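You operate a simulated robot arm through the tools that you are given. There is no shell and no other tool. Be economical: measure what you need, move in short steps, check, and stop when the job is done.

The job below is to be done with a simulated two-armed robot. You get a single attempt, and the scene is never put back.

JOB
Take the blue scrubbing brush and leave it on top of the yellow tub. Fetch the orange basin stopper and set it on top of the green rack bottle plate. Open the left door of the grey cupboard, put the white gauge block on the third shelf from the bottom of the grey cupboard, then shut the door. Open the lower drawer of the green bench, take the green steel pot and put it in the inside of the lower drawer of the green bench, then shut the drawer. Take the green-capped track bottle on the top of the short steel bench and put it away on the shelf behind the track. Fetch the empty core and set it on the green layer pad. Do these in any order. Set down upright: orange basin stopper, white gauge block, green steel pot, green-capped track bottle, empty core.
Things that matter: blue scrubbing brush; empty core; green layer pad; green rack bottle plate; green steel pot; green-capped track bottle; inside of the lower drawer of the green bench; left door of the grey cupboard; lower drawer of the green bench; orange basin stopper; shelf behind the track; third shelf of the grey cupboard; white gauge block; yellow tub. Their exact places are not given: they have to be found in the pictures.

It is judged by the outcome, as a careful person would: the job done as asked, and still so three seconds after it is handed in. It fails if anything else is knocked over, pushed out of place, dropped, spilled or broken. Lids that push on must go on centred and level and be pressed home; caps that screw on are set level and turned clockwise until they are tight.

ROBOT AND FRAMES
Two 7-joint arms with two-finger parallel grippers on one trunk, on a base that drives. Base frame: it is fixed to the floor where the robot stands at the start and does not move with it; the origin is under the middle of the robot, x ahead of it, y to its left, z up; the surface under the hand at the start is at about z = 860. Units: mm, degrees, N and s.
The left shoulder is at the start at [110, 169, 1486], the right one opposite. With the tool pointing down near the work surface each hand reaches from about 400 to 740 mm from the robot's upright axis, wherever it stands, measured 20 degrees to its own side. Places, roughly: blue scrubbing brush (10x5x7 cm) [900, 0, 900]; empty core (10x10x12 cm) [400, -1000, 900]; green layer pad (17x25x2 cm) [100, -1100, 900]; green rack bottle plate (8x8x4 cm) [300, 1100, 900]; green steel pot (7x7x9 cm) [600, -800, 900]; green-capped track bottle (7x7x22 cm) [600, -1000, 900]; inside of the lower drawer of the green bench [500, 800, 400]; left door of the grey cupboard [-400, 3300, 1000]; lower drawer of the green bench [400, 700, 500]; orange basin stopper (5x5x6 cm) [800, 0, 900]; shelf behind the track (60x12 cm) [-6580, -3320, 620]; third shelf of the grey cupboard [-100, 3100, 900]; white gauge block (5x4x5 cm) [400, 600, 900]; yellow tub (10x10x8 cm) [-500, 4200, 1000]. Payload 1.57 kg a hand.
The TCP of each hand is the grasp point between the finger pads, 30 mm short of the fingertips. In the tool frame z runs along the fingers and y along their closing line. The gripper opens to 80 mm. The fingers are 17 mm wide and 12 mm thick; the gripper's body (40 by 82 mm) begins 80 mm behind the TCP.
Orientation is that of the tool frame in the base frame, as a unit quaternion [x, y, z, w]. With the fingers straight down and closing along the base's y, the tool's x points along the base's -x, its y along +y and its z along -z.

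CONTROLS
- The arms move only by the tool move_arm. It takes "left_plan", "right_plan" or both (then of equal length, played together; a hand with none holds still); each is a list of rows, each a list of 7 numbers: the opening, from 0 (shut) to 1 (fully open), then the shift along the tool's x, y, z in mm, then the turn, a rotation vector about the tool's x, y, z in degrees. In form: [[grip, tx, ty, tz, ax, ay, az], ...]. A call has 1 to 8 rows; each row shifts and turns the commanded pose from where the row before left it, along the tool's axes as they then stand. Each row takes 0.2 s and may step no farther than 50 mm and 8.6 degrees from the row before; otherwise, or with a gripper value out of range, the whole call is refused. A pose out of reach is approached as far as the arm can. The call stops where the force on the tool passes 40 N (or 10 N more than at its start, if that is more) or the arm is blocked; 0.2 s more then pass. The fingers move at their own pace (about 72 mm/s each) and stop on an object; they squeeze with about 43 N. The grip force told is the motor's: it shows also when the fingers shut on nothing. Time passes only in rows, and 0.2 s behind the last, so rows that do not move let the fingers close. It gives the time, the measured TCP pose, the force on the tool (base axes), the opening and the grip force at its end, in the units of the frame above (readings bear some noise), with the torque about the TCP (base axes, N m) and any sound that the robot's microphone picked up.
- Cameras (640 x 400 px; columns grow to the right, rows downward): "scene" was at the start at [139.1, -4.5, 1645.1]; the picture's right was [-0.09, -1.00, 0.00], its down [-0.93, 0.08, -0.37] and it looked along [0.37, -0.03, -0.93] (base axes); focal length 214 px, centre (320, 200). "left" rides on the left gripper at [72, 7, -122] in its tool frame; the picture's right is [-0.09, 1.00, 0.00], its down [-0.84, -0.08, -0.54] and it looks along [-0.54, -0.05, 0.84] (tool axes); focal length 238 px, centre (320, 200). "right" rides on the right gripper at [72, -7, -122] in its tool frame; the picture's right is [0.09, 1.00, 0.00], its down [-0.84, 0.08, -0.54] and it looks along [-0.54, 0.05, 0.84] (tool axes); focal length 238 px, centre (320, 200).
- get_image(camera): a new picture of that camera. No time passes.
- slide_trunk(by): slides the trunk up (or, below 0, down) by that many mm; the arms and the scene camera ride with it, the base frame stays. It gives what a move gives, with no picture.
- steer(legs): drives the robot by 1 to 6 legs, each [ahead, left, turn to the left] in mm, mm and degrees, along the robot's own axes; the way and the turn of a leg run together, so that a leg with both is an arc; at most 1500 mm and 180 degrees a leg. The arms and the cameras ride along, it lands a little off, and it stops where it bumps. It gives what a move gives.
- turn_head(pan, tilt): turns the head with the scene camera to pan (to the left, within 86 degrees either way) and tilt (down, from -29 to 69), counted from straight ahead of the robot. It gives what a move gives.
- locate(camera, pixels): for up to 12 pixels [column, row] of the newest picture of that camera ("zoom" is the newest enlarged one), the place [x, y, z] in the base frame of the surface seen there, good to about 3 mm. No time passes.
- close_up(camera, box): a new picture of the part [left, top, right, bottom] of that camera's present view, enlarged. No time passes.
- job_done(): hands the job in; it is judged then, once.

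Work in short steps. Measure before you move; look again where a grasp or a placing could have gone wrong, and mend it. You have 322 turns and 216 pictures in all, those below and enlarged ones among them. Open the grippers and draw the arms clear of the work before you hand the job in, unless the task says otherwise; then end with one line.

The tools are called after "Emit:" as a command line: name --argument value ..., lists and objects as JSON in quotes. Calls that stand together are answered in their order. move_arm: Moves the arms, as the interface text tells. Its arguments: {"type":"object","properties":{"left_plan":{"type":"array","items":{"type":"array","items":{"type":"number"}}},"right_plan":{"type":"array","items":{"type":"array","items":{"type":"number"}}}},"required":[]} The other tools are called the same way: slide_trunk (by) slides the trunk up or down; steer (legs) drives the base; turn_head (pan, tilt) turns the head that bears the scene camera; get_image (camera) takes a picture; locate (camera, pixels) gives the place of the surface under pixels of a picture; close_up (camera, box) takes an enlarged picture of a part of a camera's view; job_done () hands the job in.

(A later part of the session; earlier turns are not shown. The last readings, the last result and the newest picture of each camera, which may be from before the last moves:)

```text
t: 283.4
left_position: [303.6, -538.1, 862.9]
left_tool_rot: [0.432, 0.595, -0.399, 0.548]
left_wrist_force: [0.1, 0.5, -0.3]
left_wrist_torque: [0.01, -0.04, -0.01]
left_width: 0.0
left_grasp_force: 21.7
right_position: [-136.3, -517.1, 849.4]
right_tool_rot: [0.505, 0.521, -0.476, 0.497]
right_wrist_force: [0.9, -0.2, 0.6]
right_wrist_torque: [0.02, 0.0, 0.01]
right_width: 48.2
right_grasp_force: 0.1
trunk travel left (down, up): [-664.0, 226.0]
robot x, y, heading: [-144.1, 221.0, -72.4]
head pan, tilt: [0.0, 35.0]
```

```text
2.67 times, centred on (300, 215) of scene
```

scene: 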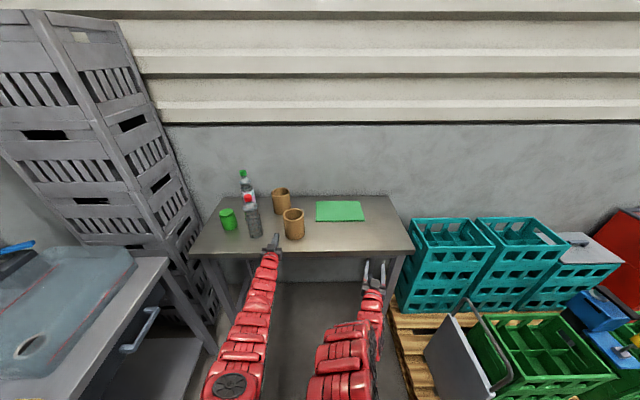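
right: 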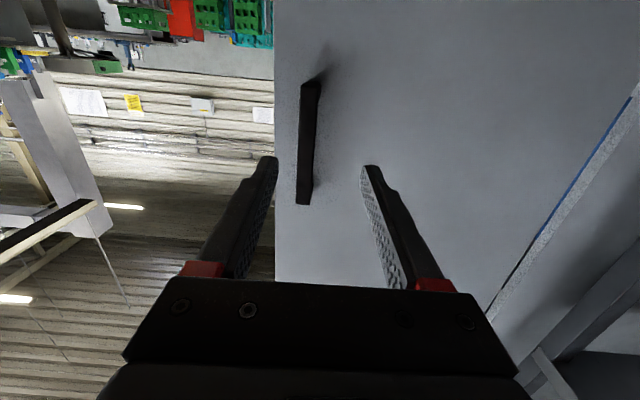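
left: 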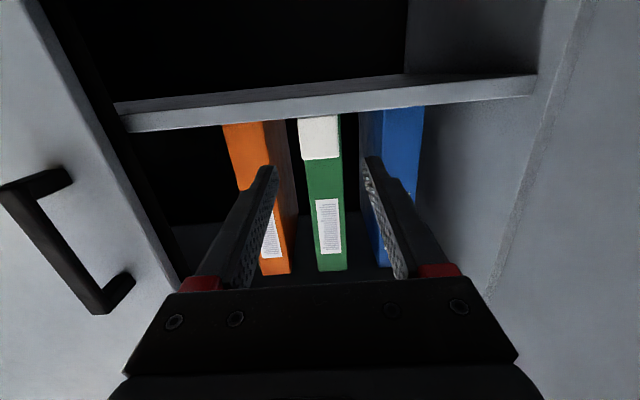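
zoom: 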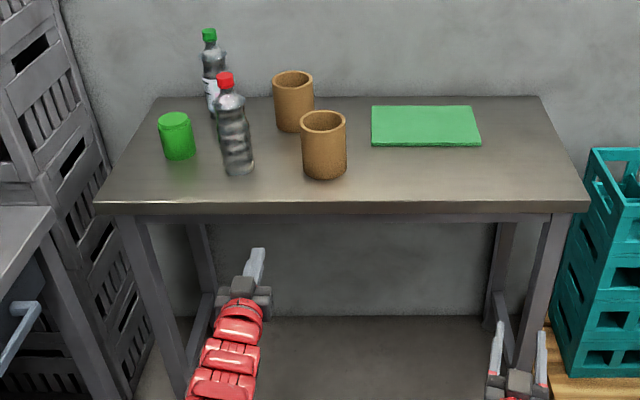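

Emit:
locate --camera "zoom" --pixels '[[175, 116], [178, 150], [209, 36], [212, 100], [225, 78], [238, 170], [293, 80], [292, 125], [323, 122], [325, 172], [425, 125], [100, 205]]'

Emit:
close_up --camera "scene" --box '[225, 140, 325, 215]'

```text
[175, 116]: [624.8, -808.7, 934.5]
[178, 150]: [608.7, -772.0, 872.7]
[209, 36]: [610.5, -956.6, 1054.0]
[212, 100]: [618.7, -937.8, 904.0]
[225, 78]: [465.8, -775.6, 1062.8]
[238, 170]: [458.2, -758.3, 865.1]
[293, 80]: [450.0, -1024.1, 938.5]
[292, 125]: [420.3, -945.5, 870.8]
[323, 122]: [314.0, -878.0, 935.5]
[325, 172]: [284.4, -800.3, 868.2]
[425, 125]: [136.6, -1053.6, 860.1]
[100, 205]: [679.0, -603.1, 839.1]
```

```text
5.33 times, centred on (275, 178) of scene
```

zoom: 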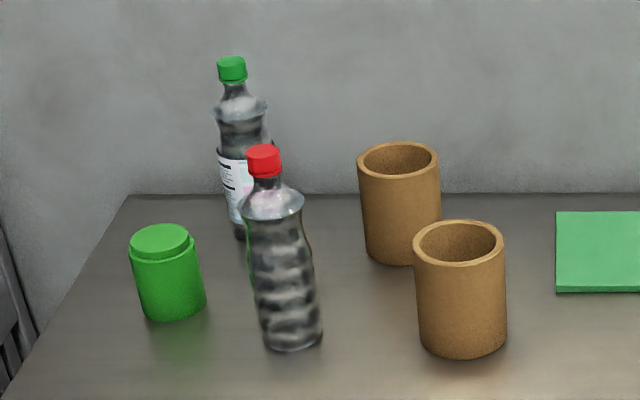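

The back core at ≈(435,-985) is the one named (≈[400,-1000]). Raise the trunk to its start height and turn both hands back to pointing down.

Emit:
slide_trunk --by 136

Emit:
move_arm --left_plan '[[0.5, 0, 0, 0, 0, 8, 0], [0.5, 0, 0, 0, 0, 8, 0], [0.5, 0, 0, 0, 0, 8, 0], [0.5, 0, 0, 0, 0, 8, 0], [0.5, 0, 0, 0, 0, 8, 0], [0.5, 0, 0, 0, 0, 8, 0], [0.5, 0, 0, 0, 0, 8, 0], [0.5, 0, 0, 0, 0, 8, 0]]' --right_plan '[[0.6, 0, 0, 0, 0, 8, 0], [0.6, 0, 0, 0, 0, 8, 0], [0.6, 0, 0, 0, 0, 8, 0], [0.6, 0, 0, 0, 0, 8, 0], [0.6, 0, 0, 0, 0, 8, 0], [0.6, 0, 0, 0, 0, 8, 0], [0.6, 0, 0, 0, 0, 8, 0], [0.6, 0, 0, 0, 0, 8, 0]]'

Emit:
move_arm --left_plan '[[0.5, 0, 0, 0, 0, 7, 0], [0.5, 0, 0, 0, 0, 7, 0], [0.5, 0, 0, 0, 0, 7, 0], [0.5, 0, 0, 0, 0, 0, 0]]' --right_plan '[[0.6, 0, 0, 0, 0, 7, 0], [0.6, 0, 0, 0, 0, 7, 0], [0.6, 0, 0, 0, 0, 7, 0], [0.6, 0, 0, 0, 0, 0, 0]]'

Emit:
get_image --camera "scene"

```text
t: 285.0
left_position: [303.6, -540.5, 998.0]
left_tool_rot: [0.432, 0.595, -0.399, 0.548]
left_wrist_force: [0.6, -0.4, -0.7]
left_wrist_torque: [-0.01, 0.0, -0.01]
left_width: 0.0
left_grasp_force: 21.5
right_position: [-135.2, -517.9, 984.7]
right_tool_rot: [0.506, 0.52, -0.477, 0.497]
right_wrist_force: [-0.2, 0.3, -0.8]
right_wrist_torque: [-0.01, 0.03, 0.01]
right_width: 48.1
right_grasp_force: 0.1
trunk travel left (down, up): [-800.0, 90.0]
robot x, y, heading: [-148.5, 219.9, -72.7]
head pan, tilt: [0.0, 35.0]
```

```text
t: 286.8
left_position: [301.9, -540.7, 994.9]
left_tool_rot: [0.535, 0.735, -0.246, 0.337]
left_wrist_force: [-0.2, -0.7, 0.0]
left_wrist_torque: [0.02, -0.03, 0.01]
left_width: 39.9
left_grasp_force: 0.0
left hand out of reach, approached as far as the arm can: row 1, 5, 6, 7, 8
right_position: [-122.9, -549.5, 948.4]
right_tool_rot: [0.682, 0.705, -0.135, 0.144]
right_wrist_force: [-0.7, 0.0, -0.2]
right_wrist_torque: [0.01, -0.04, 0.02]
right_width: 48.2
right_grasp_force: 0.0
right hand out of reach, approached as far as the arm can: row 1, 2, 3
trunk travel left (down, up): [-800.0, 90.0]
robot x, y, heading: [-145.0, 220.2, -72.4]
head pan, tilt: [0.0, 35.0]
```

```text
t: 287.8
left_position: [301.8, -541.7, 994.2]
left_tool_rot: [0.535, 0.734, -0.247, 0.337]
left_wrist_force: [0.4, -0.5, -0.3]
left_wrist_torque: [0.02, -0.02, 0.0]
left_width: 39.9
left_grasp_force: 0.1
left hand out of reach, approached as far as the arm can: row 1, 2, 3
right_position: [-115.0, -524.5, 953.0]
right_tool_rot: [0.694, 0.72, -0.01, 0.015]
right_wrist_force: [0.0, -0.5, 0.4]
right_wrist_torque: [0.04, -0.01, 0.0]
right_width: 47.8
right_grasp_force: 0.1
right hand out of reach, approached as far as the arm can: row 3
trunk travel left (down, up): [-800.0, 90.0]
robot x, y, heading: [-145.7, 214.9, -72.4]
head pan, tilt: [0.0, 35.0]
```

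```text
97 pictures are left
```

scene: 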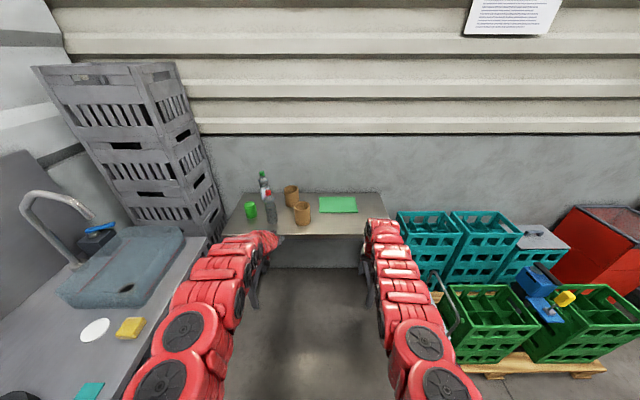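

Pull the left hand back and down so it can point down.

Emit:
move_arm --left_plan '[[0.5, 40, 0, 20, 0, 0, 0], [0.5, 40, 0, 20, 0, 0, 0], [0.5, 40, 0, 20, 0, 0, 0], [0.5, 40, 0, 0, 0, 0, 0], [0.5, 40, 0, 0, 0, 0, 0], [0.5, 40, 0, 0, 0, 0, 0], [0.5, 0, 0, 0, 0, 0, 0]]'

```text
t: 289.4
left_position: [270.3, -437.2, 789.5]
left_tool_rot: [0.534, 0.735, -0.246, 0.337]
left_wrist_force: [-0.1, -0.2, 0.0]
left_wrist_torque: [0.01, 0.0, 0.0]
left_width: 40.1
left_grasp_force: 0.1
left hand out of reach, approached as far as the arm can: row 3
right_position: [-113.0, -521.8, 954.0]
right_tool_rot: [0.695, 0.719, -0.01, 0.015]
right_wrist_force: [0.4, 0.0, 0.1]
right_wrist_torque: [0.01, -0.02, 0.02]
right_width: 48.0
right_grasp_force: 0.1
trunk travel left (down, up): [-800.0, 90.0]
robot x, y, heading: [-142.3, 217.2, -72.6]
head pan, tilt: [0.0, 35.0]
```

Emit:
move_arm --left_plan '[[0.5, 0, 0, -20, 0, 8.2, 0], [0.5, 0, 0, -20, 0, 8.2, 0], [0.5, 0, 0, -20, 0, 8.2, 0], [0.5, 0, 0, -20, 0, 8.2, 0], [0.5, 0, 0, -20, 0, 8.2, 0], [0.5, 0, 0, -20, 0, 8.2, 0], [0.5, 30, 0, 0, 0, 0, 0], [0.5, 30, 0, 0, 0, 0, 0]]'

```text
t: 291.2
left_position: [233.3, -323.7, 897.3]
left_tool_rot: [0.587, 0.809, -0.002, 0.001]
left_wrist_force: [0.3, 0.0, 0.4]
left_wrist_torque: [-0.02, 0.02, 0.03]
left_width: 40.0
left_grasp_force: 0.1
right_position: [-112.9, -522.4, 955.1]
right_tool_rot: [0.694, 0.72, -0.009, 0.015]
right_wrist_force: [0.3, 0.1, -0.5]
right_wrist_torque: [-0.01, 0.0, 0.03]
right_width: 47.9
right_grasp_force: 0.1
trunk travel left (down, up): [-800.0, 90.0]
robot x, y, heading: [-144.4, 217.1, -72.3]
head pan, tilt: [0.0, 35.0]
```

Tuck the left hand back, out and up a bit, then approach the bench.

Emit:
move_arm --left_plan '[[0.5, 45, 0, -10, 0, 0, 0], [0.5, 45, 0, -10, 0, 0, 0], [0.5, 45, 0, -10, 0, 0, 0], [0.5, 45, 10, -10, 0, 0, 0], [0.5, 10, 45, 0, 0, 0, 0], [0.5, 0, 45, 0, 0, 0, 0]]' --right_plan '[[0.6, 0, 0, -20, 0, 0, 0], [0.6, 0, 0, -20, 0, 0, 0], [0.6, 0, 0, -20, 0, 0, 0], [0.6, 0, 0, -20, 0, 0, 0], [0.6, 0, 0, -20, 0, 0, 0], [0.6, 0, 0, 0, 0, 0, 0]]'

Emit:
steer --legs '[[450, 10, 0]]'

Emit:
turn_head --pan 0 --tilt 50

Emit:
get_image --camera "scene"

```text
t: 292.6
left_position: [303.9, -228.9, 902.0]
left_tool_rot: [0.589, 0.808, -0.002, 0.0]
left_wrist_force: [0.5, -0.2, -0.4]
left_wrist_torque: [0.01, 0.03, 0.0]
left_width: 39.7
left_grasp_force: 0.0
left hand out of reach, approached as far as the arm can: row 2, 3, 4, 5
right_position: [-113.5, -518.2, 1054.2]
right_tool_rot: [0.694, 0.72, -0.01, 0.014]
right_wrist_force: [-0.6, 0.1, 0.5]
right_wrist_torque: [-0.01, 0.01, 0.0]
right_width: 48.1
right_grasp_force: 0.0
trunk travel left (down, up): [-800.0, 90.0]
robot x, y, heading: [-148.4, 217.2, -72.1]
head pan, tilt: [0.0, 35.0]
```

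```text
t: 295.4
left_position: [451.1, -660.0, 903.5]
left_tool_rot: [0.588, 0.809, -0.002, 0.001]
left_wrist_force: [0.0, -0.4, 0.2]
left_wrist_torque: [-0.01, -0.02, 0.01]
left_width: 40.0
left_grasp_force: 0.2
right_position: [33.5, -947.5, 1054.4]
right_tool_rot: [0.694, 0.72, -0.01, 0.015]
right_wrist_force: [-0.1, 0.2, 0.8]
right_wrist_torque: [-0.02, -0.02, -0.03]
right_width: 47.8
right_grasp_force: 0.0
trunk travel left (down, up): [-800.0, 90.0]
robot x, y, heading: [1.3, -209.2, -72.5]
head pan, tilt: [0.0, 35.0]
```

```text
t: 296.1
left_position: [449.9, -660.6, 903.9]
left_tool_rot: [0.588, 0.809, -0.002, 0.002]
left_wrist_force: [-0.1, -0.1, -0.9]
left_wrist_torque: [0.0, 0.02, 0.01]
left_width: 40.1
left_grasp_force: 0.1
right_position: [33.9, -947.6, 1054.1]
right_tool_rot: [0.695, 0.719, -0.011, 0.014]
right_wrist_force: [0.2, -0.4, -0.3]
right_wrist_torque: [0.01, 0.02, 0.02]
right_width: 48.0
right_grasp_force: 0.1
trunk travel left (down, up): [-800.0, 90.0]
robot x, y, heading: [3.8, -211.9, -72.3]
head pan, tilt: [0.0, 50.0]
```

```text
96 pictures are left
```

scene: 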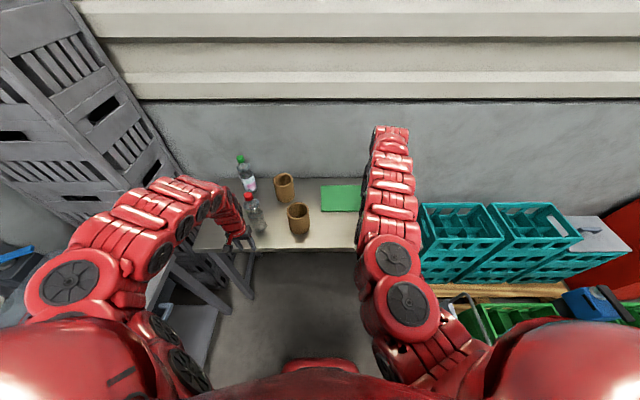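

The left hand is better placed for the core. Back off, raise the left hand high (above the bottles), and move the right hand aside.

Emit:
steer --legs '[[-250, 40, 0]]'

Emit:
move_arm --left_plan '[[0.6, -25, -15, -40, 0, 0, 0], [0.6, -25, -15, -40, 0, 0, 0], [0.6, -25, -15, -40, 0, 0, 0], [0.6, -25, -15, -40, 0, 0, 0], [0.6, -20, -15, -40, 0, 0, 0], [0.6, 0, -15, -40, 0, 0, 0], [0.6, 0, 0, 0, 0, 0, 0]]' --right_plan '[[0.6, 0, -40, 0, 0, 0, 0], [0.6, 0, -40, 0, 0, 0, 0], [0.6, 0, -40, 0, 0, 0, 0], [0.6, 0, -40, 0, 0, 0, 0], [0.6, 15, -30, 0, 0, 0, 0], [0.6, 0, 0, 0, 0, 0, 0], [0.6, 0, 0, 0, 0, 0, 0]]'

Emit:
get_image --camera "scene"

```text
t: 298.0
left_position: [413.1, -411.9, 904.1]
left_tool_rot: [0.59, 0.808, -0.001, 0.0]
left_wrist_force: [0.3, 1.2, 0.6]
left_wrist_torque: [-0.02, 0.01, -0.01]
left_width: 39.8
left_grasp_force: 0.1
right_position: [-6.5, -698.3, 1054.3]
right_tool_rot: [0.695, 0.719, -0.01, 0.015]
right_wrist_force: [0.1, 0.2, -0.9]
right_wrist_torque: [0.0, 0.04, 0.0]
right_width: 48.0
right_grasp_force: 0.0
trunk travel left (down, up): [-800.0, 90.0]
robot x, y, heading: [-34.1, 37.7, -72.3]
head pan, tilt: [0.0, 50.0]
```

```text
t: 299.6
left_position: [362.0, -552.4, 1144.1]
left_tool_rot: [0.59, 0.808, -0.002, 0.001]
left_wrist_force: [0.2, -1.2, -0.4]
left_wrist_torque: [0.03, -0.01, -0.02]
left_width: 48.1
left_grasp_force: 0.0
right_position: [-196.2, -688.8, 1052.7]
right_tool_rot: [0.695, 0.718, -0.01, 0.014]
right_wrist_force: [0.0, -0.2, 0.3]
right_wrist_torque: [0.01, 0.01, 0.04]
right_width: 48.0
right_grasp_force: 0.0
trunk travel left (down, up): [-800.0, 90.0]
robot x, y, heading: [-35.1, 39.0, -72.4]
head pan, tilt: [0.0, 50.0]
```

```text
95 pictures are left
```

scene: 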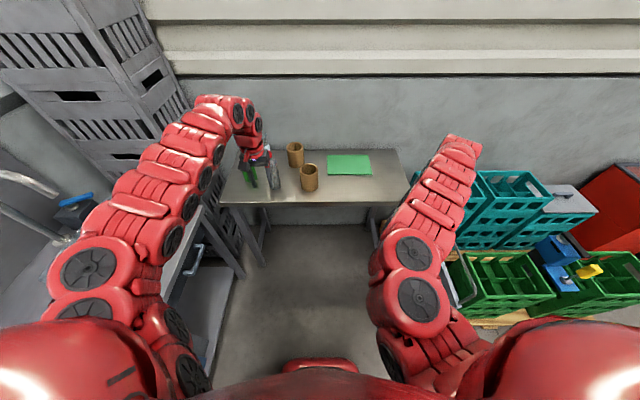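

Emit:
close_up --camera "scene" --box '[230, 130, 390, 210]'

```text
4.00 times, centred on (310, 170) of scene
```

zoom: 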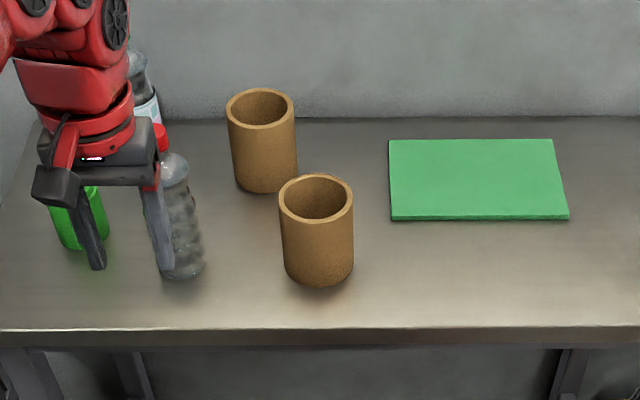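

Emit:
locate --camera "zoom" --pixels '[[230, 106], [292, 106], [261, 127], [261, 90], [260, 185], [282, 198], [350, 198], [316, 220], [390, 140], [553, 140], [568, 217], [392, 218]]'

```text
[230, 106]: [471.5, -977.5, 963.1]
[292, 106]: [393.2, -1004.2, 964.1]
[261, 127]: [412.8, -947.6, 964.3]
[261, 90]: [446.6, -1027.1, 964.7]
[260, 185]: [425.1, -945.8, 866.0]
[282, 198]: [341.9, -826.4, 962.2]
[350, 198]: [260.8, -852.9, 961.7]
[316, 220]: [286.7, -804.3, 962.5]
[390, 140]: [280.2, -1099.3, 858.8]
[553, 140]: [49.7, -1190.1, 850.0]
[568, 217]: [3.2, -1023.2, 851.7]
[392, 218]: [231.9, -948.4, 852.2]
```

Core centre ≈(431,-989), rim z 964. Drive ahead 410.

Emit:
steer --legs '[[410, 0, 0.3]]'

Emit:
get_image --camera "left"

```text
t: 302.2
left_position: [496.0, -951.9, 1145.8]
left_tool_rot: [0.586, 0.81, -0.002, 0.001]
left_wrist_force: [0.5, -0.6, 0.1]
left_wrist_torque: [0.04, 0.0, -0.02]
left_width: 47.9
left_grasp_force: 0.2
right_position: [-61.6, -1092.0, 1053.9]
right_tool_rot: [0.692, 0.722, -0.01, 0.015]
right_wrist_force: [-0.1, 0.4, 0.0]
right_wrist_torque: [0.0, -0.01, -0.01]
right_width: 48.1
right_grasp_force: 0.1
trunk travel left (down, up): [-800.0, 90.0]
robot x, y, heading: [94.5, -365.1, -72.1]
head pan, tilt: [0.0, 50.0]
```

```text
93 pictures are left
```

left: 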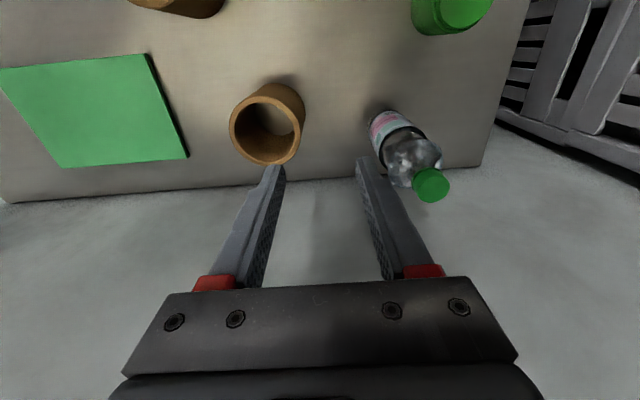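

Emit:
locate --camera "left" --pixels '[[233, 128], [297, 130], [266, 101], [268, 161], [292, 130], [405, 120], [432, 185]]'

```text
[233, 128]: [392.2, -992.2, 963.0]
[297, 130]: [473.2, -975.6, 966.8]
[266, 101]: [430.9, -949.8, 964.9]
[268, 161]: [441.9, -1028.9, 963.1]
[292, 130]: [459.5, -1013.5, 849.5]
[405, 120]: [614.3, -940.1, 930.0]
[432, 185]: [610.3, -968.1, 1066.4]
```

Emit:
move_arm --left_plan '[[0.5, -8, -16, 0, 0, 0, 0], [0.5, -8, -15.5, 0, 0, 0, 0], [0.5, 0, 0, 45, 0, 0, 0], [0.5, 0, 0, 45, 0, 0, 0], [0.5, 0, 0, 20, 0, 0, 0], [0.5, 0, 0, 0, 0, 0, 0]]'

Emit:
get_image --camera "left"

```text
t: 303.6
left_position: [471.6, -977.2, 1031.9]
left_tool_rot: [0.586, 0.81, -0.002, 0.001]
left_wrist_force: [0.3, -0.2, -0.5]
left_wrist_torque: [0.01, -0.01, -0.05]
left_width: 39.7
left_grasp_force: 0.0
right_position: [-60.6, -1092.9, 1053.2]
right_tool_rot: [0.692, 0.722, -0.01, 0.014]
right_wrist_force: [0.2, 0.3, -0.1]
right_wrist_torque: [0.03, -0.01, 0.05]
right_width: 47.9
right_grasp_force: 0.1
trunk travel left (down, up): [-800.0, 90.0]
robot x, y, heading: [92.1, -364.7, -71.9]
head pan, tilt: [0.0, 50.0]
```

```text
92 pictures are left
```

left: 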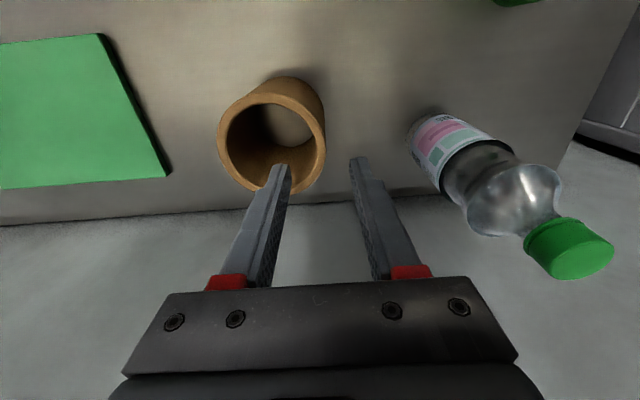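

Inner finger is over the hole, outer finger outside the left wall. Descend 70 and pinch.

Emit:
move_arm --left_plan '[[0.5, 0, 0, 35, 0, 0, 0], [0.5, 0, 0, 34, 0, 0, 0], [0.5, 0, 0, 0, 0, 0, 0]]'

Emit:
get_image --camera "left"

```text
t: 304.4
left_position: [470.4, -977.7, 963.0]
left_tool_rot: [0.587, 0.81, -0.001, 0.001]
left_wrist_force: [-0.5, 0.4, 0.5]
left_wrist_torque: [0.0, -0.03, 0.01]
left_width: 39.9
left_grasp_force: 0.0
right_position: [-60.1, -1092.3, 1053.8]
right_tool_rot: [0.692, 0.722, -0.01, 0.014]
right_wrist_force: [1.0, -0.1, -0.7]
right_wrist_torque: [0.02, -0.02, 0.0]
right_width: 48.2
right_grasp_force: 0.1
trunk travel left (down, up): [-800.0, 90.0]
robot x, y, heading: [94.4, -364.8, -72.2]
head pan, tilt: [0.0, 50.0]
```

```text
91 pictures are left
```

left: 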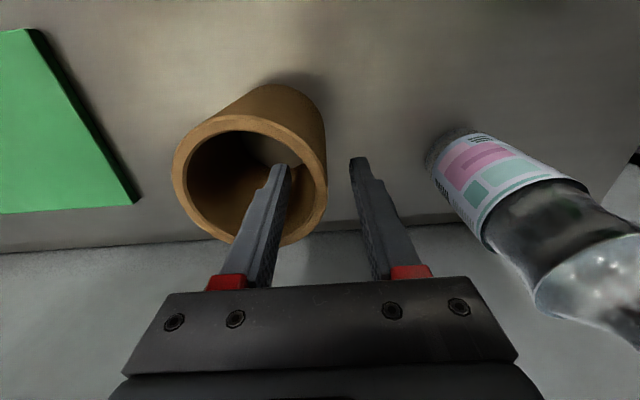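

Emit:
move_arm --left_plan '[[0, 0, 0, 0, 0, 0, 0], [0, 0, 0, 0, 0, 0, 0], [0, 0, 0, 0, 0, 0, 0], [0, 0, 0, -15, 0, 0, 0], [0, 0, 0, -25, 0, 0, 0], [0, 0, 0, -30, 0, 0, 0], [0, 0, 0, 0, 0, 0, 0]]'

Emit:
get_image --camera "left"

```text
t: 306.0
left_position: [470.4, -977.7, 1034.9]
left_tool_rot: [0.586, 0.81, -0.001, 0.001]
left_wrist_force: [0.6, -0.3, -1.3]
left_wrist_torque: [0.03, -0.03, 0.02]
left_width: 6.7
left_grasp_force: 26.9
right_position: [-60.8, -1092.4, 1052.9]
right_tool_rot: [0.692, 0.722, -0.011, 0.014]
right_wrist_force: [-0.2, 0.2, 1.2]
right_wrist_torque: [0.01, -0.01, 0.01]
right_width: 47.8
right_grasp_force: 0.1
trunk travel left (down, up): [-800.0, 90.0]
robot x, y, heading: [94.8, -359.0, -72.0]
head pan, tilt: [0.0, 50.0]
```

```text
90 pictures are left
```

left: 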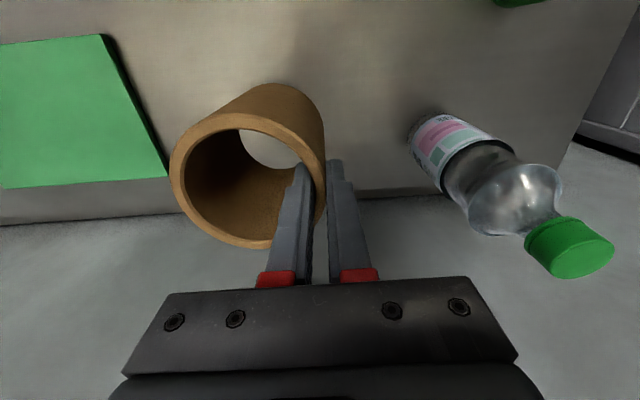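

Core lifted. Carry it right 299 to over the pad.

Emit:
move_arm --left_plan '[[0, 3, -49, 0, 0, 0, 0], [0, 3, -49, 0, 0, 0, 0], [0, 3, -49, 0, 0, 0, 0], [0, 3, -49, 0, 0, 0, 0], [0, 3, -49, 0, 0, 0, 0], [0, 4, -49, 0, 0, 0, 0], [0, 0, -5, 0, 0, 0, 0]]'

Emit:
get_image --camera "left"

Emit:
close_up --camera "scene" --box '[230, 80, 470, 230]'

```text
t: 307.6
left_position: [218.7, -1026.8, 1037.2]
left_tool_rot: [0.586, 0.81, -0.001, 0.002]
left_wrist_force: [0.1, -0.3, -1.0]
left_wrist_torque: [0.03, -0.03, -0.03]
left_width: 7.1
left_grasp_force: 27.2
left hand out of reach, approached as far as the arm can: row 5, 6
right_position: [-61.9, -1092.6, 1052.8]
right_tool_rot: [0.693, 0.721, -0.009, 0.014]
right_wrist_force: [-0.8, 0.0, -0.2]
right_wrist_torque: [0.02, -0.06, -0.01]
right_width: 48.0
right_grasp_force: 0.1
trunk travel left (down, up): [-800.0, 90.0]
robot x, y, heading: [91.0, -365.6, -71.9]
head pan, tilt: [0.0, 50.0]
```

```text
89 pictures are left
```

left: 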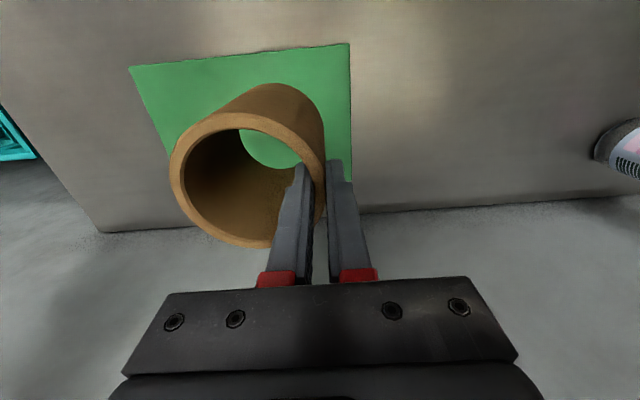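

```text
2.67 times, centred on (350, 155) of scene
```

zoom: 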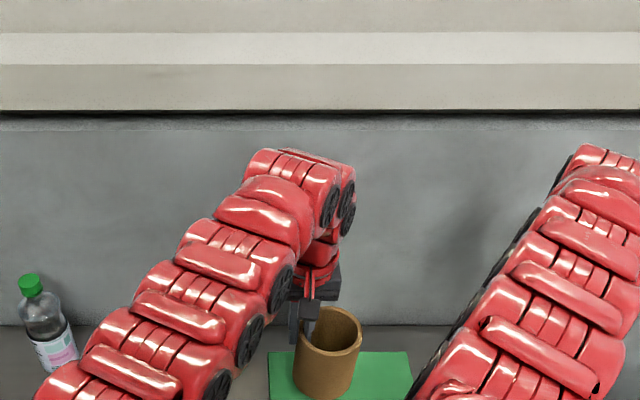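

Strafe the robot right 45 to centre the core over the pad.

Emit:
steer --legs '[[-10, -45, 0]]'

Emit:
move_arm --left_plan '[[0, 0, 0, 30, 0, 0, 0], [0, 0, 0, 15, 0, 0, 0], [0, 0, 0, 0, 0, 0, 0]]'

Emit:
get_image --camera "left"

```text
t: 308.5
left_position: [179.1, -1031.2, 1037.5]
left_tool_rot: [0.585, 0.811, -0.003, 0.0]
left_wrist_force: [1.1, 0.6, -0.5]
left_wrist_torque: [-0.01, -0.02, -0.02]
left_width: 7.1
left_grasp_force: 26.1
right_position: [-100.9, -1096.8, 1054.3]
right_tool_rot: [0.692, 0.722, -0.011, 0.013]
right_wrist_force: [-0.3, 0.5, 0.3]
right_wrist_torque: [0.04, 0.04, -0.03]
right_width: 47.9
right_grasp_force: 0.0
trunk travel left (down, up): [-800.0, 90.0]
robot x, y, heading: [49.6, -369.4, -71.8]
head pan, tilt: [0.0, 50.0]
```

```text
t: 309.3
left_position: [176.4, -1024.6, 1001.2]
left_tool_rot: [0.586, 0.81, -0.001, 0.002]
left_wrist_force: [0.1, 0.0, -1.4]
left_wrist_torque: [0.0, -0.06, -0.03]
left_width: 6.8
left_grasp_force: 26.2
left hand out of reach, approached as far as the arm can: row 2
right_position: [-106.6, -1098.3, 1053.2]
right_tool_rot: [0.692, 0.722, -0.01, 0.015]
right_wrist_force: [-1.2, 0.1, 0.2]
right_wrist_torque: [0.03, -0.04, -0.03]
right_width: 47.8
right_grasp_force: 0.1
trunk travel left (down, up): [-800.0, 90.0]
robot x, y, heading: [44.5, -368.1, -71.8]
head pan, tilt: [0.0, 50.0]
```

```text
87 pictures are left
```

left: 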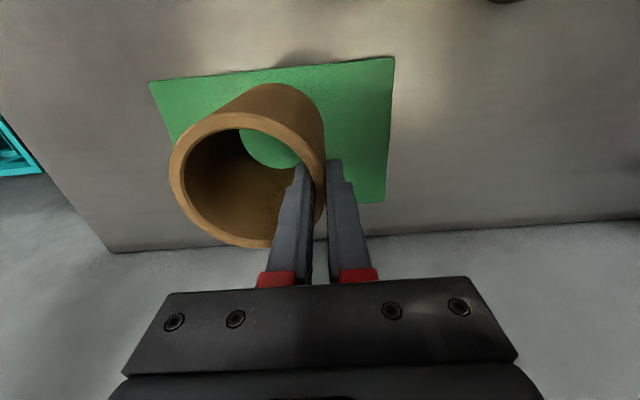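

Drive 20 forward to centre depthwise, then lower with the trunk.

Emit:
steer --legs '[[25, 0, 0]]'

Emit:
slide_trunk --by -14

Emit:
get_image --camera "left"

```text
t: 310.1
left_position: [184.9, -1044.6, 1004.0]
left_tool_rot: [0.585, 0.811, -0.004, 0.002]
left_wrist_force: [-0.4, -0.3, -0.2]
left_wrist_torque: [-0.06, -0.03, -0.04]
left_width: 6.7
left_grasp_force: 26.3
right_position: [-97.9, -1118.3, 1056.5]
right_tool_rot: [0.691, 0.722, -0.01, 0.017]
right_wrist_force: [-0.3, 0.3, 0.0]
right_wrist_torque: [-0.05, 0.03, 0.01]
right_width: 47.9
right_grasp_force: 0.1
trunk travel left (down, up): [-800.0, 90.0]
robot x, y, heading: [57.6, -390.6, -71.9]
head pan, tilt: [0.0, 50.0]
```

```text
t: 310.7
left_position: [185.3, -1048.4, 988.0]
left_tool_rot: [0.585, 0.811, -0.001, 0.002]
left_wrist_force: [-0.1, 0.8, -0.3]
left_wrist_torque: [0.01, -0.03, -0.02]
left_width: 6.8
left_grasp_force: 26.4
right_position: [-97.5, -1120.1, 1039.3]
right_tool_rot: [0.692, 0.722, -0.01, 0.015]
right_wrist_force: [0.2, -0.1, -0.1]
right_wrist_torque: [-0.03, 0.02, 0.04]
right_width: 48.1
right_grasp_force: 0.0
trunk travel left (down, up): [-786.0, 104.0]
robot x, y, heading: [56.4, -388.7, -71.8]
head pan, tilt: [0.0, 50.0]
```

```text
86 pictures are left
```

left: 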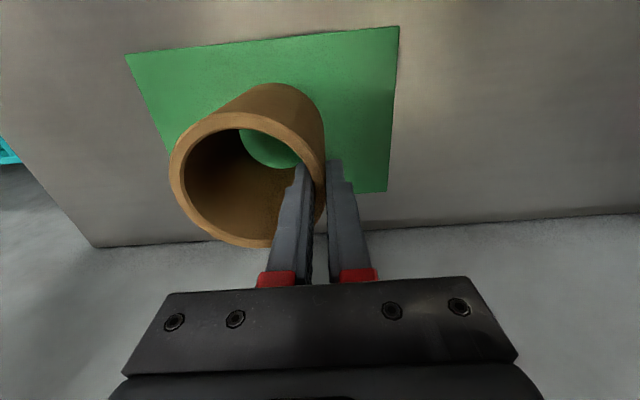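

Emit:
slide_trunk --by -7

Emit:
slide_trunk --by -4

Emit:
slide_trunk --by -3

```text
t: 311.3
left_position: [186.8, -1047.0, 980.6]
left_tool_rot: [0.585, 0.811, -0.002, 0.001]
left_wrist_force: [0.3, 0.1, -0.6]
left_wrist_torque: [-0.02, -0.04, 0.01]
left_width: 6.9
left_grasp_force: 26.2
right_position: [-97.2, -1120.9, 1032.7]
right_tool_rot: [0.692, 0.722, -0.01, 0.013]
right_wrist_force: [0.1, 0.2, 1.0]
right_wrist_torque: [-0.01, 0.0, -0.01]
right_width: 48.1
right_grasp_force: 0.0
trunk travel left (down, up): [-779.0, 111.0]
robot x, y, heading: [52.8, -390.5, -71.8]
head pan, tilt: [0.0, 50.0]
```

```text
t: 311.8
left_position: [185.3, -1047.2, 976.5]
left_tool_rot: [0.585, 0.811, -0.001, 0.001]
left_wrist_force: [0.5, 1.0, -0.4]
left_wrist_torque: [0.03, -0.04, 0.04]
left_width: 7.1
left_grasp_force: 26.6
right_position: [-97.4, -1120.0, 1028.7]
right_tool_rot: [0.691, 0.722, -0.01, 0.014]
right_wrist_force: [0.4, 0.2, 0.1]
right_wrist_torque: [0.0, 0.03, 0.0]
right_width: 48.2
right_grasp_force: 0.0
trunk travel left (down, up): [-775.0, 115.0]
robot x, y, heading: [56.1, -390.3, -71.8]
head pan, tilt: [0.0, 50.0]
```

```text
t: 312.3
left_position: [185.2, -1047.9, 974.7]
left_tool_rot: [0.585, 0.811, -0.002, 0.001]
left_wrist_force: [0.1, 2.4, 8.3]
left_wrist_torque: [0.31, -0.07, 0.0]
left_width: 6.9
left_grasp_force: 26.5
right_position: [-97.6, -1119.3, 1025.4]
right_tool_rot: [0.691, 0.722, -0.012, 0.015]
right_wrist_force: [-0.5, -0.9, -0.1]
right_wrist_torque: [0.01, -0.03, 0.01]
right_width: 48.0
right_grasp_force: 0.0
trunk travel left (down, up): [-772.0, 118.0]
robot x, y, heading: [54.3, -393.9, -72.1]
head pan, tilt: [0.0, 50.0]
```

Contact (8 N). Open and rise with small arm steps straight up.

Emit:
move_arm --left_plan '[[0.4, 0, 0, 0, 0, 0, 0], [0.4, 0, 0, 0, 0, 0, 0], [0.4, 0, 0, -30, 0, 0, 0], [0.4, 0, 0, -40, 0, 0, 0], [0.4, 0, 0, -40, 0, 0, 0]]'

Emit:
get_image --camera "left"

```text
t: 313.5
left_position: [186.0, -1047.7, 1083.4]
left_tool_rot: [0.585, 0.811, -0.002, 0.001]
left_wrist_force: [-0.5, 0.4, -0.1]
left_wrist_torque: [0.0, 0.02, 0.03]
left_width: 31.9
left_grasp_force: 0.1
right_position: [-98.8, -1120.1, 1025.8]
right_tool_rot: [0.692, 0.722, -0.01, 0.014]
right_wrist_force: [0.3, 0.4, 0.5]
right_wrist_torque: [-0.01, 0.0, -0.01]
right_width: 48.3
right_grasp_force: 0.1
trunk travel left (down, up): [-772.0, 118.0]
robot x, y, heading: [54.2, -390.5, -72.0]
head pan, tilt: [0.0, 50.0]
```

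```text
85 pictures are left
```

left: 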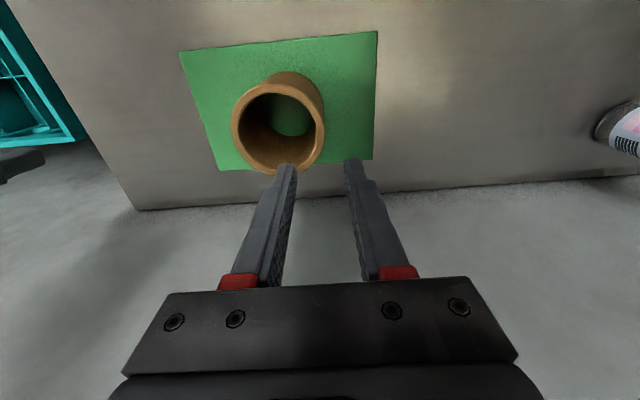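

Core stands upright on the pad. Next the pot: back off, raise the left hand and swing it to its side, then approach the pot.

Emit:
steer --legs '[[-250, 0, 0]]'

Emit:
move_arm --left_plan '[[0.9, 0, 45, -15, 0, 0, 0], [0.9, 0, 45, -15, 0, 0, 0], [0.9, 0, 45, -15, 0, 0, 0], [1, 0, 45, -15, 0, 0, 0], [1, 0, 45, 0, 0, 0, 0], [1, 0, 45, 0, 0, 0, 0], [1, 0, 0, 0, 0, 0, 0]]'

Emit:
steer --legs '[[0, 220, 0]]'

Emit:
get_image --camera "scene"

```text
t: 315.3
left_position: [107.4, -817.4, 1082.9]
left_tool_rot: [0.587, 0.809, -0.001, 0.0]
left_wrist_force: [-0.8, 0.2, 0.4]
left_wrist_torque: [0.01, -0.01, -0.01]
left_width: 32.0
left_grasp_force: 0.0
right_position: [-175.8, -889.7, 1025.4]
right_tool_rot: [0.693, 0.721, -0.011, 0.014]
right_wrist_force: [0.0, -0.6, 0.7]
right_wrist_torque: [0.01, 0.01, 0.02]
right_width: 48.0
right_grasp_force: 0.1
trunk travel left (down, up): [-772.0, 118.0]
robot x, y, heading: [-20.8, -160.7, -71.9]
head pan, tilt: [0.0, 50.0]
```

```text
t: 316.9
left_position: [365.0, -733.9, 1141.5]
left_tool_rot: [0.587, 0.81, -0.001, 0.001]
left_wrist_force: [-0.6, 0.4, 0.2]
left_wrist_torque: [0.01, -0.03, 0.0]
left_width: 80.1
left_grasp_force: 0.1
right_position: [-176.1, -888.1, 1024.9]
right_tool_rot: [0.692, 0.721, -0.009, 0.015]
right_wrist_force: [0.2, 1.2, 0.8]
right_wrist_torque: [-0.02, 0.01, 0.0]
right_width: 48.0
right_grasp_force: 0.0
trunk travel left (down, up): [-772.0, 118.0]
robot x, y, heading: [-23.6, -161.1, -72.2]
head pan, tilt: [0.0, 50.0]
```

```text
t: 318.6
left_position: [572.1, -667.1, 1141.3]
left_tool_rot: [0.587, 0.809, -0.001, 0.0]
left_wrist_force: [0.2, -0.2, 0.7]
left_wrist_torque: [0.0, -0.03, 0.01]
left_width: 80.1
left_grasp_force: 0.1
right_position: [31.6, -821.5, 1025.9]
right_tool_rot: [0.693, 0.72, -0.01, 0.015]
right_wrist_force: [-0.3, 0.4, 0.2]
right_wrist_torque: [0.0, -0.03, 0.04]
right_width: 48.1
right_grasp_force: 0.2
trunk travel left (down, up): [-772.0, 118.0]
robot x, y, heading: [189.3, -91.0, -72.1]
head pan, tilt: [0.0, 50.0]
```

```text
84 pictures are left
```

scene: 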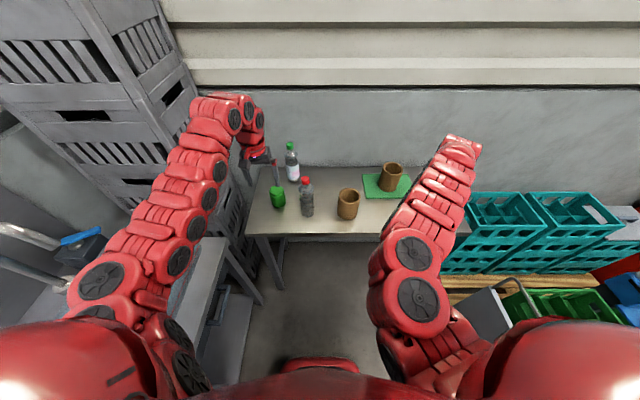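

Emit:
steer --legs '[[100, 0, 0]]'

Emit:
get_image --camera "left"

```text
t: 319.7
left_position: [602.9, -764.1, 1141.9]
left_tool_rot: [0.587, 0.81, -0.001, 0.001]
left_wrist_force: [-0.2, 0.1, 0.0]
left_wrist_torque: [-0.01, -0.03, -0.04]
left_width: 79.9
left_grasp_force: 0.0
right_position: [63.9, -916.6, 1024.5]
right_tool_rot: [0.693, 0.721, -0.01, 0.014]
right_wrist_force: [-0.3, -0.2, -0.4]
right_wrist_torque: [-0.03, 0.01, -0.01]
right_width: 48.1
right_grasp_force: 0.0
trunk travel left (down, up): [-772.0, 118.0]
robot x, y, heading: [222.1, -188.4, -72.2]
head pan, tilt: [0.0, 50.0]
```

```text
83 pictures are left
```

left: 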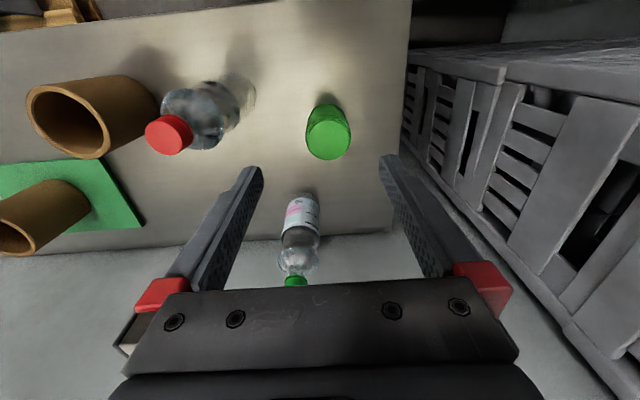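

Emit:
locate --camera "left" --pixels '[[329, 136], [307, 136], [349, 136], [329, 121], [329, 155], [300, 220], [296, 278], [168, 135], [440, 75]]'

```text
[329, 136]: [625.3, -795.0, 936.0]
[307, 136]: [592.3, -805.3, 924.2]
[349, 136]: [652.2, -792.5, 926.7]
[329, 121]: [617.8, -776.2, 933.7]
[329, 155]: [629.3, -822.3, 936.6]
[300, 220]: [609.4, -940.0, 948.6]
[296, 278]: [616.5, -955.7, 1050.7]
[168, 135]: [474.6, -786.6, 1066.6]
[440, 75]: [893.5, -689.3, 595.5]
```

Pot centre (623,-799), top 936. Move over and descend.

Emit:
move_arm --left_plan '[[1, -20, 4, 0, 0, 0, 0], [1, -19.5, 4.3, 0, 0, 0, 0], [1, 0, 0, 45, 0, 0, 0], [1, 0, 0, 45, 0, 0, 0], [1, 0, 0, 45, 0, 0, 0], [1, 0, 0, 30, 0, 0, 0], [1, 0, 0, 0, 0, 0, 0]]'

Emit:
get_image --camera "left"

```text
t: 321.3
left_position: [622.3, -799.2, 975.9]
left_tool_rot: [0.587, 0.81, -0.002, 0.001]
left_wrist_force: [0.3, 0.1, 0.0]
left_wrist_torque: [-0.01, 0.0, 0.04]
left_width: 80.2
left_grasp_force: 0.1
right_position: [63.1, -917.5, 1025.9]
right_tool_rot: [0.693, 0.72, -0.011, 0.015]
right_wrist_force: [0.7, 0.9, -0.1]
right_wrist_torque: [0.0, 0.0, 0.04]
right_width: 48.1
right_grasp_force: 0.1
trunk travel left (down, up): [-772.0, 118.0]
robot x, y, heading: [220.0, -188.6, -72.4]
head pan, tilt: [0.0, 50.0]
```

```text
82 pictures are left
```

left: 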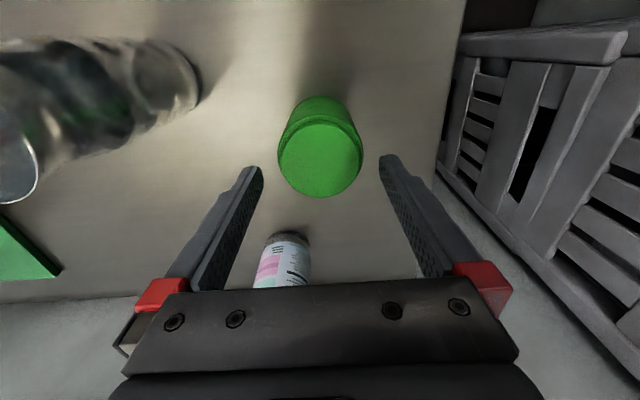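

Emit:
locate --camera "left" --pixels '[[281, 158], [360, 158], [320, 126], [320, 193]]'

```text
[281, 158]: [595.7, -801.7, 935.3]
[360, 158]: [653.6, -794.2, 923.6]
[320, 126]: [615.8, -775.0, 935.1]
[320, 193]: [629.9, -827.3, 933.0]
```

Emit:
move_arm --left_plan '[[1, -1, 1.5, 36, 0, 0, 0], [1, 0, 0, 36, 0, 0, 0], [1, 0, 0, 0, 0, 0, 0], [0.2, 0, 0, 0, 0, 0, 0], [0, 0, 0, 0, 0, 0, 0], [0, 0, 0, 0, 0, 0, 0], [0, 0, 0, -20, 0, 0, 0], [0, 0, 0, -30, 0, 0, 0]]'

Emit:
get_image --camera "left"

```text
t: 323.1
left_position: [624.3, -799.6, 953.4]
left_tool_rot: [0.587, 0.81, -0.001, 0.0]
left_wrist_force: [-0.7, 0.8, -1.9]
left_wrist_torque: [0.01, 0.02, -0.01]
left_width: 66.8
left_grasp_force: 43.3
right_position: [62.5, -917.0, 1026.2]
right_tool_rot: [0.694, 0.72, -0.01, 0.016]
right_wrist_force: [0.3, -0.7, -0.1]
right_wrist_torque: [0.0, -0.03, -0.01]
right_width: 47.9
right_grasp_force: 0.1
trunk travel left (down, up): [-772.0, 118.0]
robot x, y, heading: [224.3, -183.5, -72.3]
head pan, tilt: [0.0, 50.0]
```

```text
81 pictures are left
```

left: 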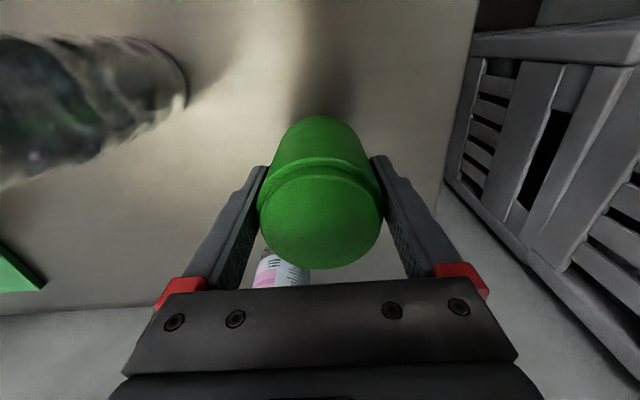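

Pot held. Raise it, then drive back to in front of the drawers.

Emit:
move_arm --left_plan '[[0, 0, 0, -45, 0, 0, 0], [0, 0, 0, -45, 0, 0, 0], [0, 0, 0, -45, 0, 0, 0], [0, 0, 0, 0, 0, 0, 0]]'

Emit:
steer --legs '[[-350, -520, 0], [-550, 0, 0], [0, 0, 90]]'

Emit:
turn_head --pan 0 --tilt 45

Emit:
get_image --camera "scene"

```text
t: 324.1
left_position: [623.7, -801.3, 1089.9]
left_tool_rot: [0.587, 0.809, -0.002, 0.0]
left_wrist_force: [-0.6, -0.3, -3.7]
left_wrist_torque: [0.03, 0.01, 0.03]
left_width: 66.8
left_grasp_force: 43.0
right_position: [63.0, -918.4, 1025.0]
right_tool_rot: [0.693, 0.72, -0.01, 0.014]
right_wrist_force: [-0.2, 0.3, 0.2]
right_wrist_torque: [-0.02, 0.01, 0.03]
right_width: 47.9
right_grasp_force: 0.0
trunk travel left (down, up): [-772.0, 118.0]
robot x, y, heading: [216.1, -187.6, -72.3]
head pan, tilt: [0.0, 50.0]
```

```text
t: 334.3
left_position: [43.9, 926.9, 1089.5]
left_tool_rot: [-0.174, 0.985, -0.001, 0.002]
left_wrist_force: [-0.4, -0.7, -1.7]
left_wrist_torque: [-0.01, 0.04, 0.0]
left_width: 66.9
left_grasp_force: 43.3
right_position: [177.9, 370.9, 1025.5]
right_tool_rot: [-0.035, 0.999, 0.003, 0.018]
right_wrist_force: [0.3, 0.5, -0.1]
right_wrist_torque: [-0.02, 0.01, 0.0]
right_width: 48.1
right_grasp_force: 0.0
trunk travel left (down, up): [-772.0, 118.0]
robot x, y, heading: [-555.8, 506.9, 19.8]
head pan, tilt: [0.0, 50.0]
```

```text
t: 334.9
left_position: [42.7, 928.2, 1089.1]
left_tool_rot: [-0.173, 0.985, -0.001, 0.001]
left_wrist_force: [-0.7, 0.2, -2.2]
left_wrist_torque: [0.02, -0.02, 0.01]
left_width: 66.7
left_grasp_force: 42.6
right_position: [178.3, 370.4, 1024.5]
right_tool_rot: [-0.037, 0.999, 0.003, 0.017]
right_wrist_force: [0.4, -0.3, -0.3]
right_wrist_torque: [-0.02, 0.0, -0.01]
right_width: 47.8
right_grasp_force: 0.1
trunk travel left (down, up): [-772.0, 118.0]
robot x, y, heading: [-556.7, 507.3, 19.5]
head pan, tilt: [0.0, 45.0]
```

```text
80 pictures are left
```

scene: 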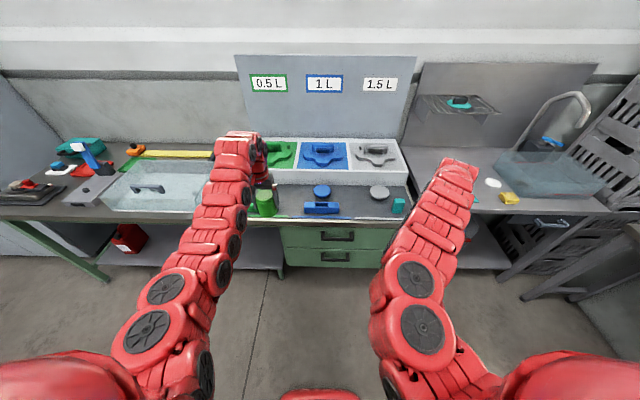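

Emit:
close_up --camera "scene" --box '[265, 205, 415, 285]'

Emit:
locate --camera "scene" --pixels '[[337, 236], [335, 257], [322, 256], [349, 256], [285, 258], [383, 256], [300, 256], [335, 264], [335, 248], [285, 232], [383, 250]]'

```text
4.27 times, centred on (340, 245) of scene
```

zoom: 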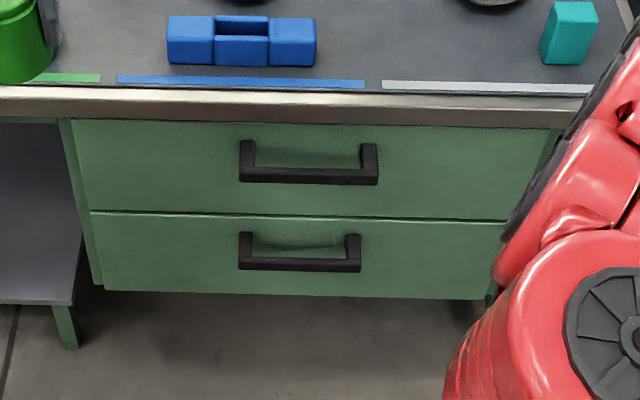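

```text
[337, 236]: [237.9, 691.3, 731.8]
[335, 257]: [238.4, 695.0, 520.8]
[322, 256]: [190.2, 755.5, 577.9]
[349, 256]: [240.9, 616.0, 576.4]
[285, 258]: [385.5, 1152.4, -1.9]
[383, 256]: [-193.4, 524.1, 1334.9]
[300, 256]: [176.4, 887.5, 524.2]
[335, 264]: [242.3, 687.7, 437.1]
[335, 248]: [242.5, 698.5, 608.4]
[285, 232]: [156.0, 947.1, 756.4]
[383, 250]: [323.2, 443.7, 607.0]
```

Emit:
locate --camera "zoom" --pixels '[[245, 264], [300, 265], [355, 266], [300, 245], [300, 285], [95, 220], [500, 230], [95, 285], [490, 295], [300, 225]]'

```text
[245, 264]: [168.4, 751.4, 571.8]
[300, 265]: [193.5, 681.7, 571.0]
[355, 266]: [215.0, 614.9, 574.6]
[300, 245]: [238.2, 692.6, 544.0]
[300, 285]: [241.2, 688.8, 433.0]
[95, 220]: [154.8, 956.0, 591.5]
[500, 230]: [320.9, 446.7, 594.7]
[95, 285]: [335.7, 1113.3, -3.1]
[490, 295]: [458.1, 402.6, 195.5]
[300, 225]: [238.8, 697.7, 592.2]
```

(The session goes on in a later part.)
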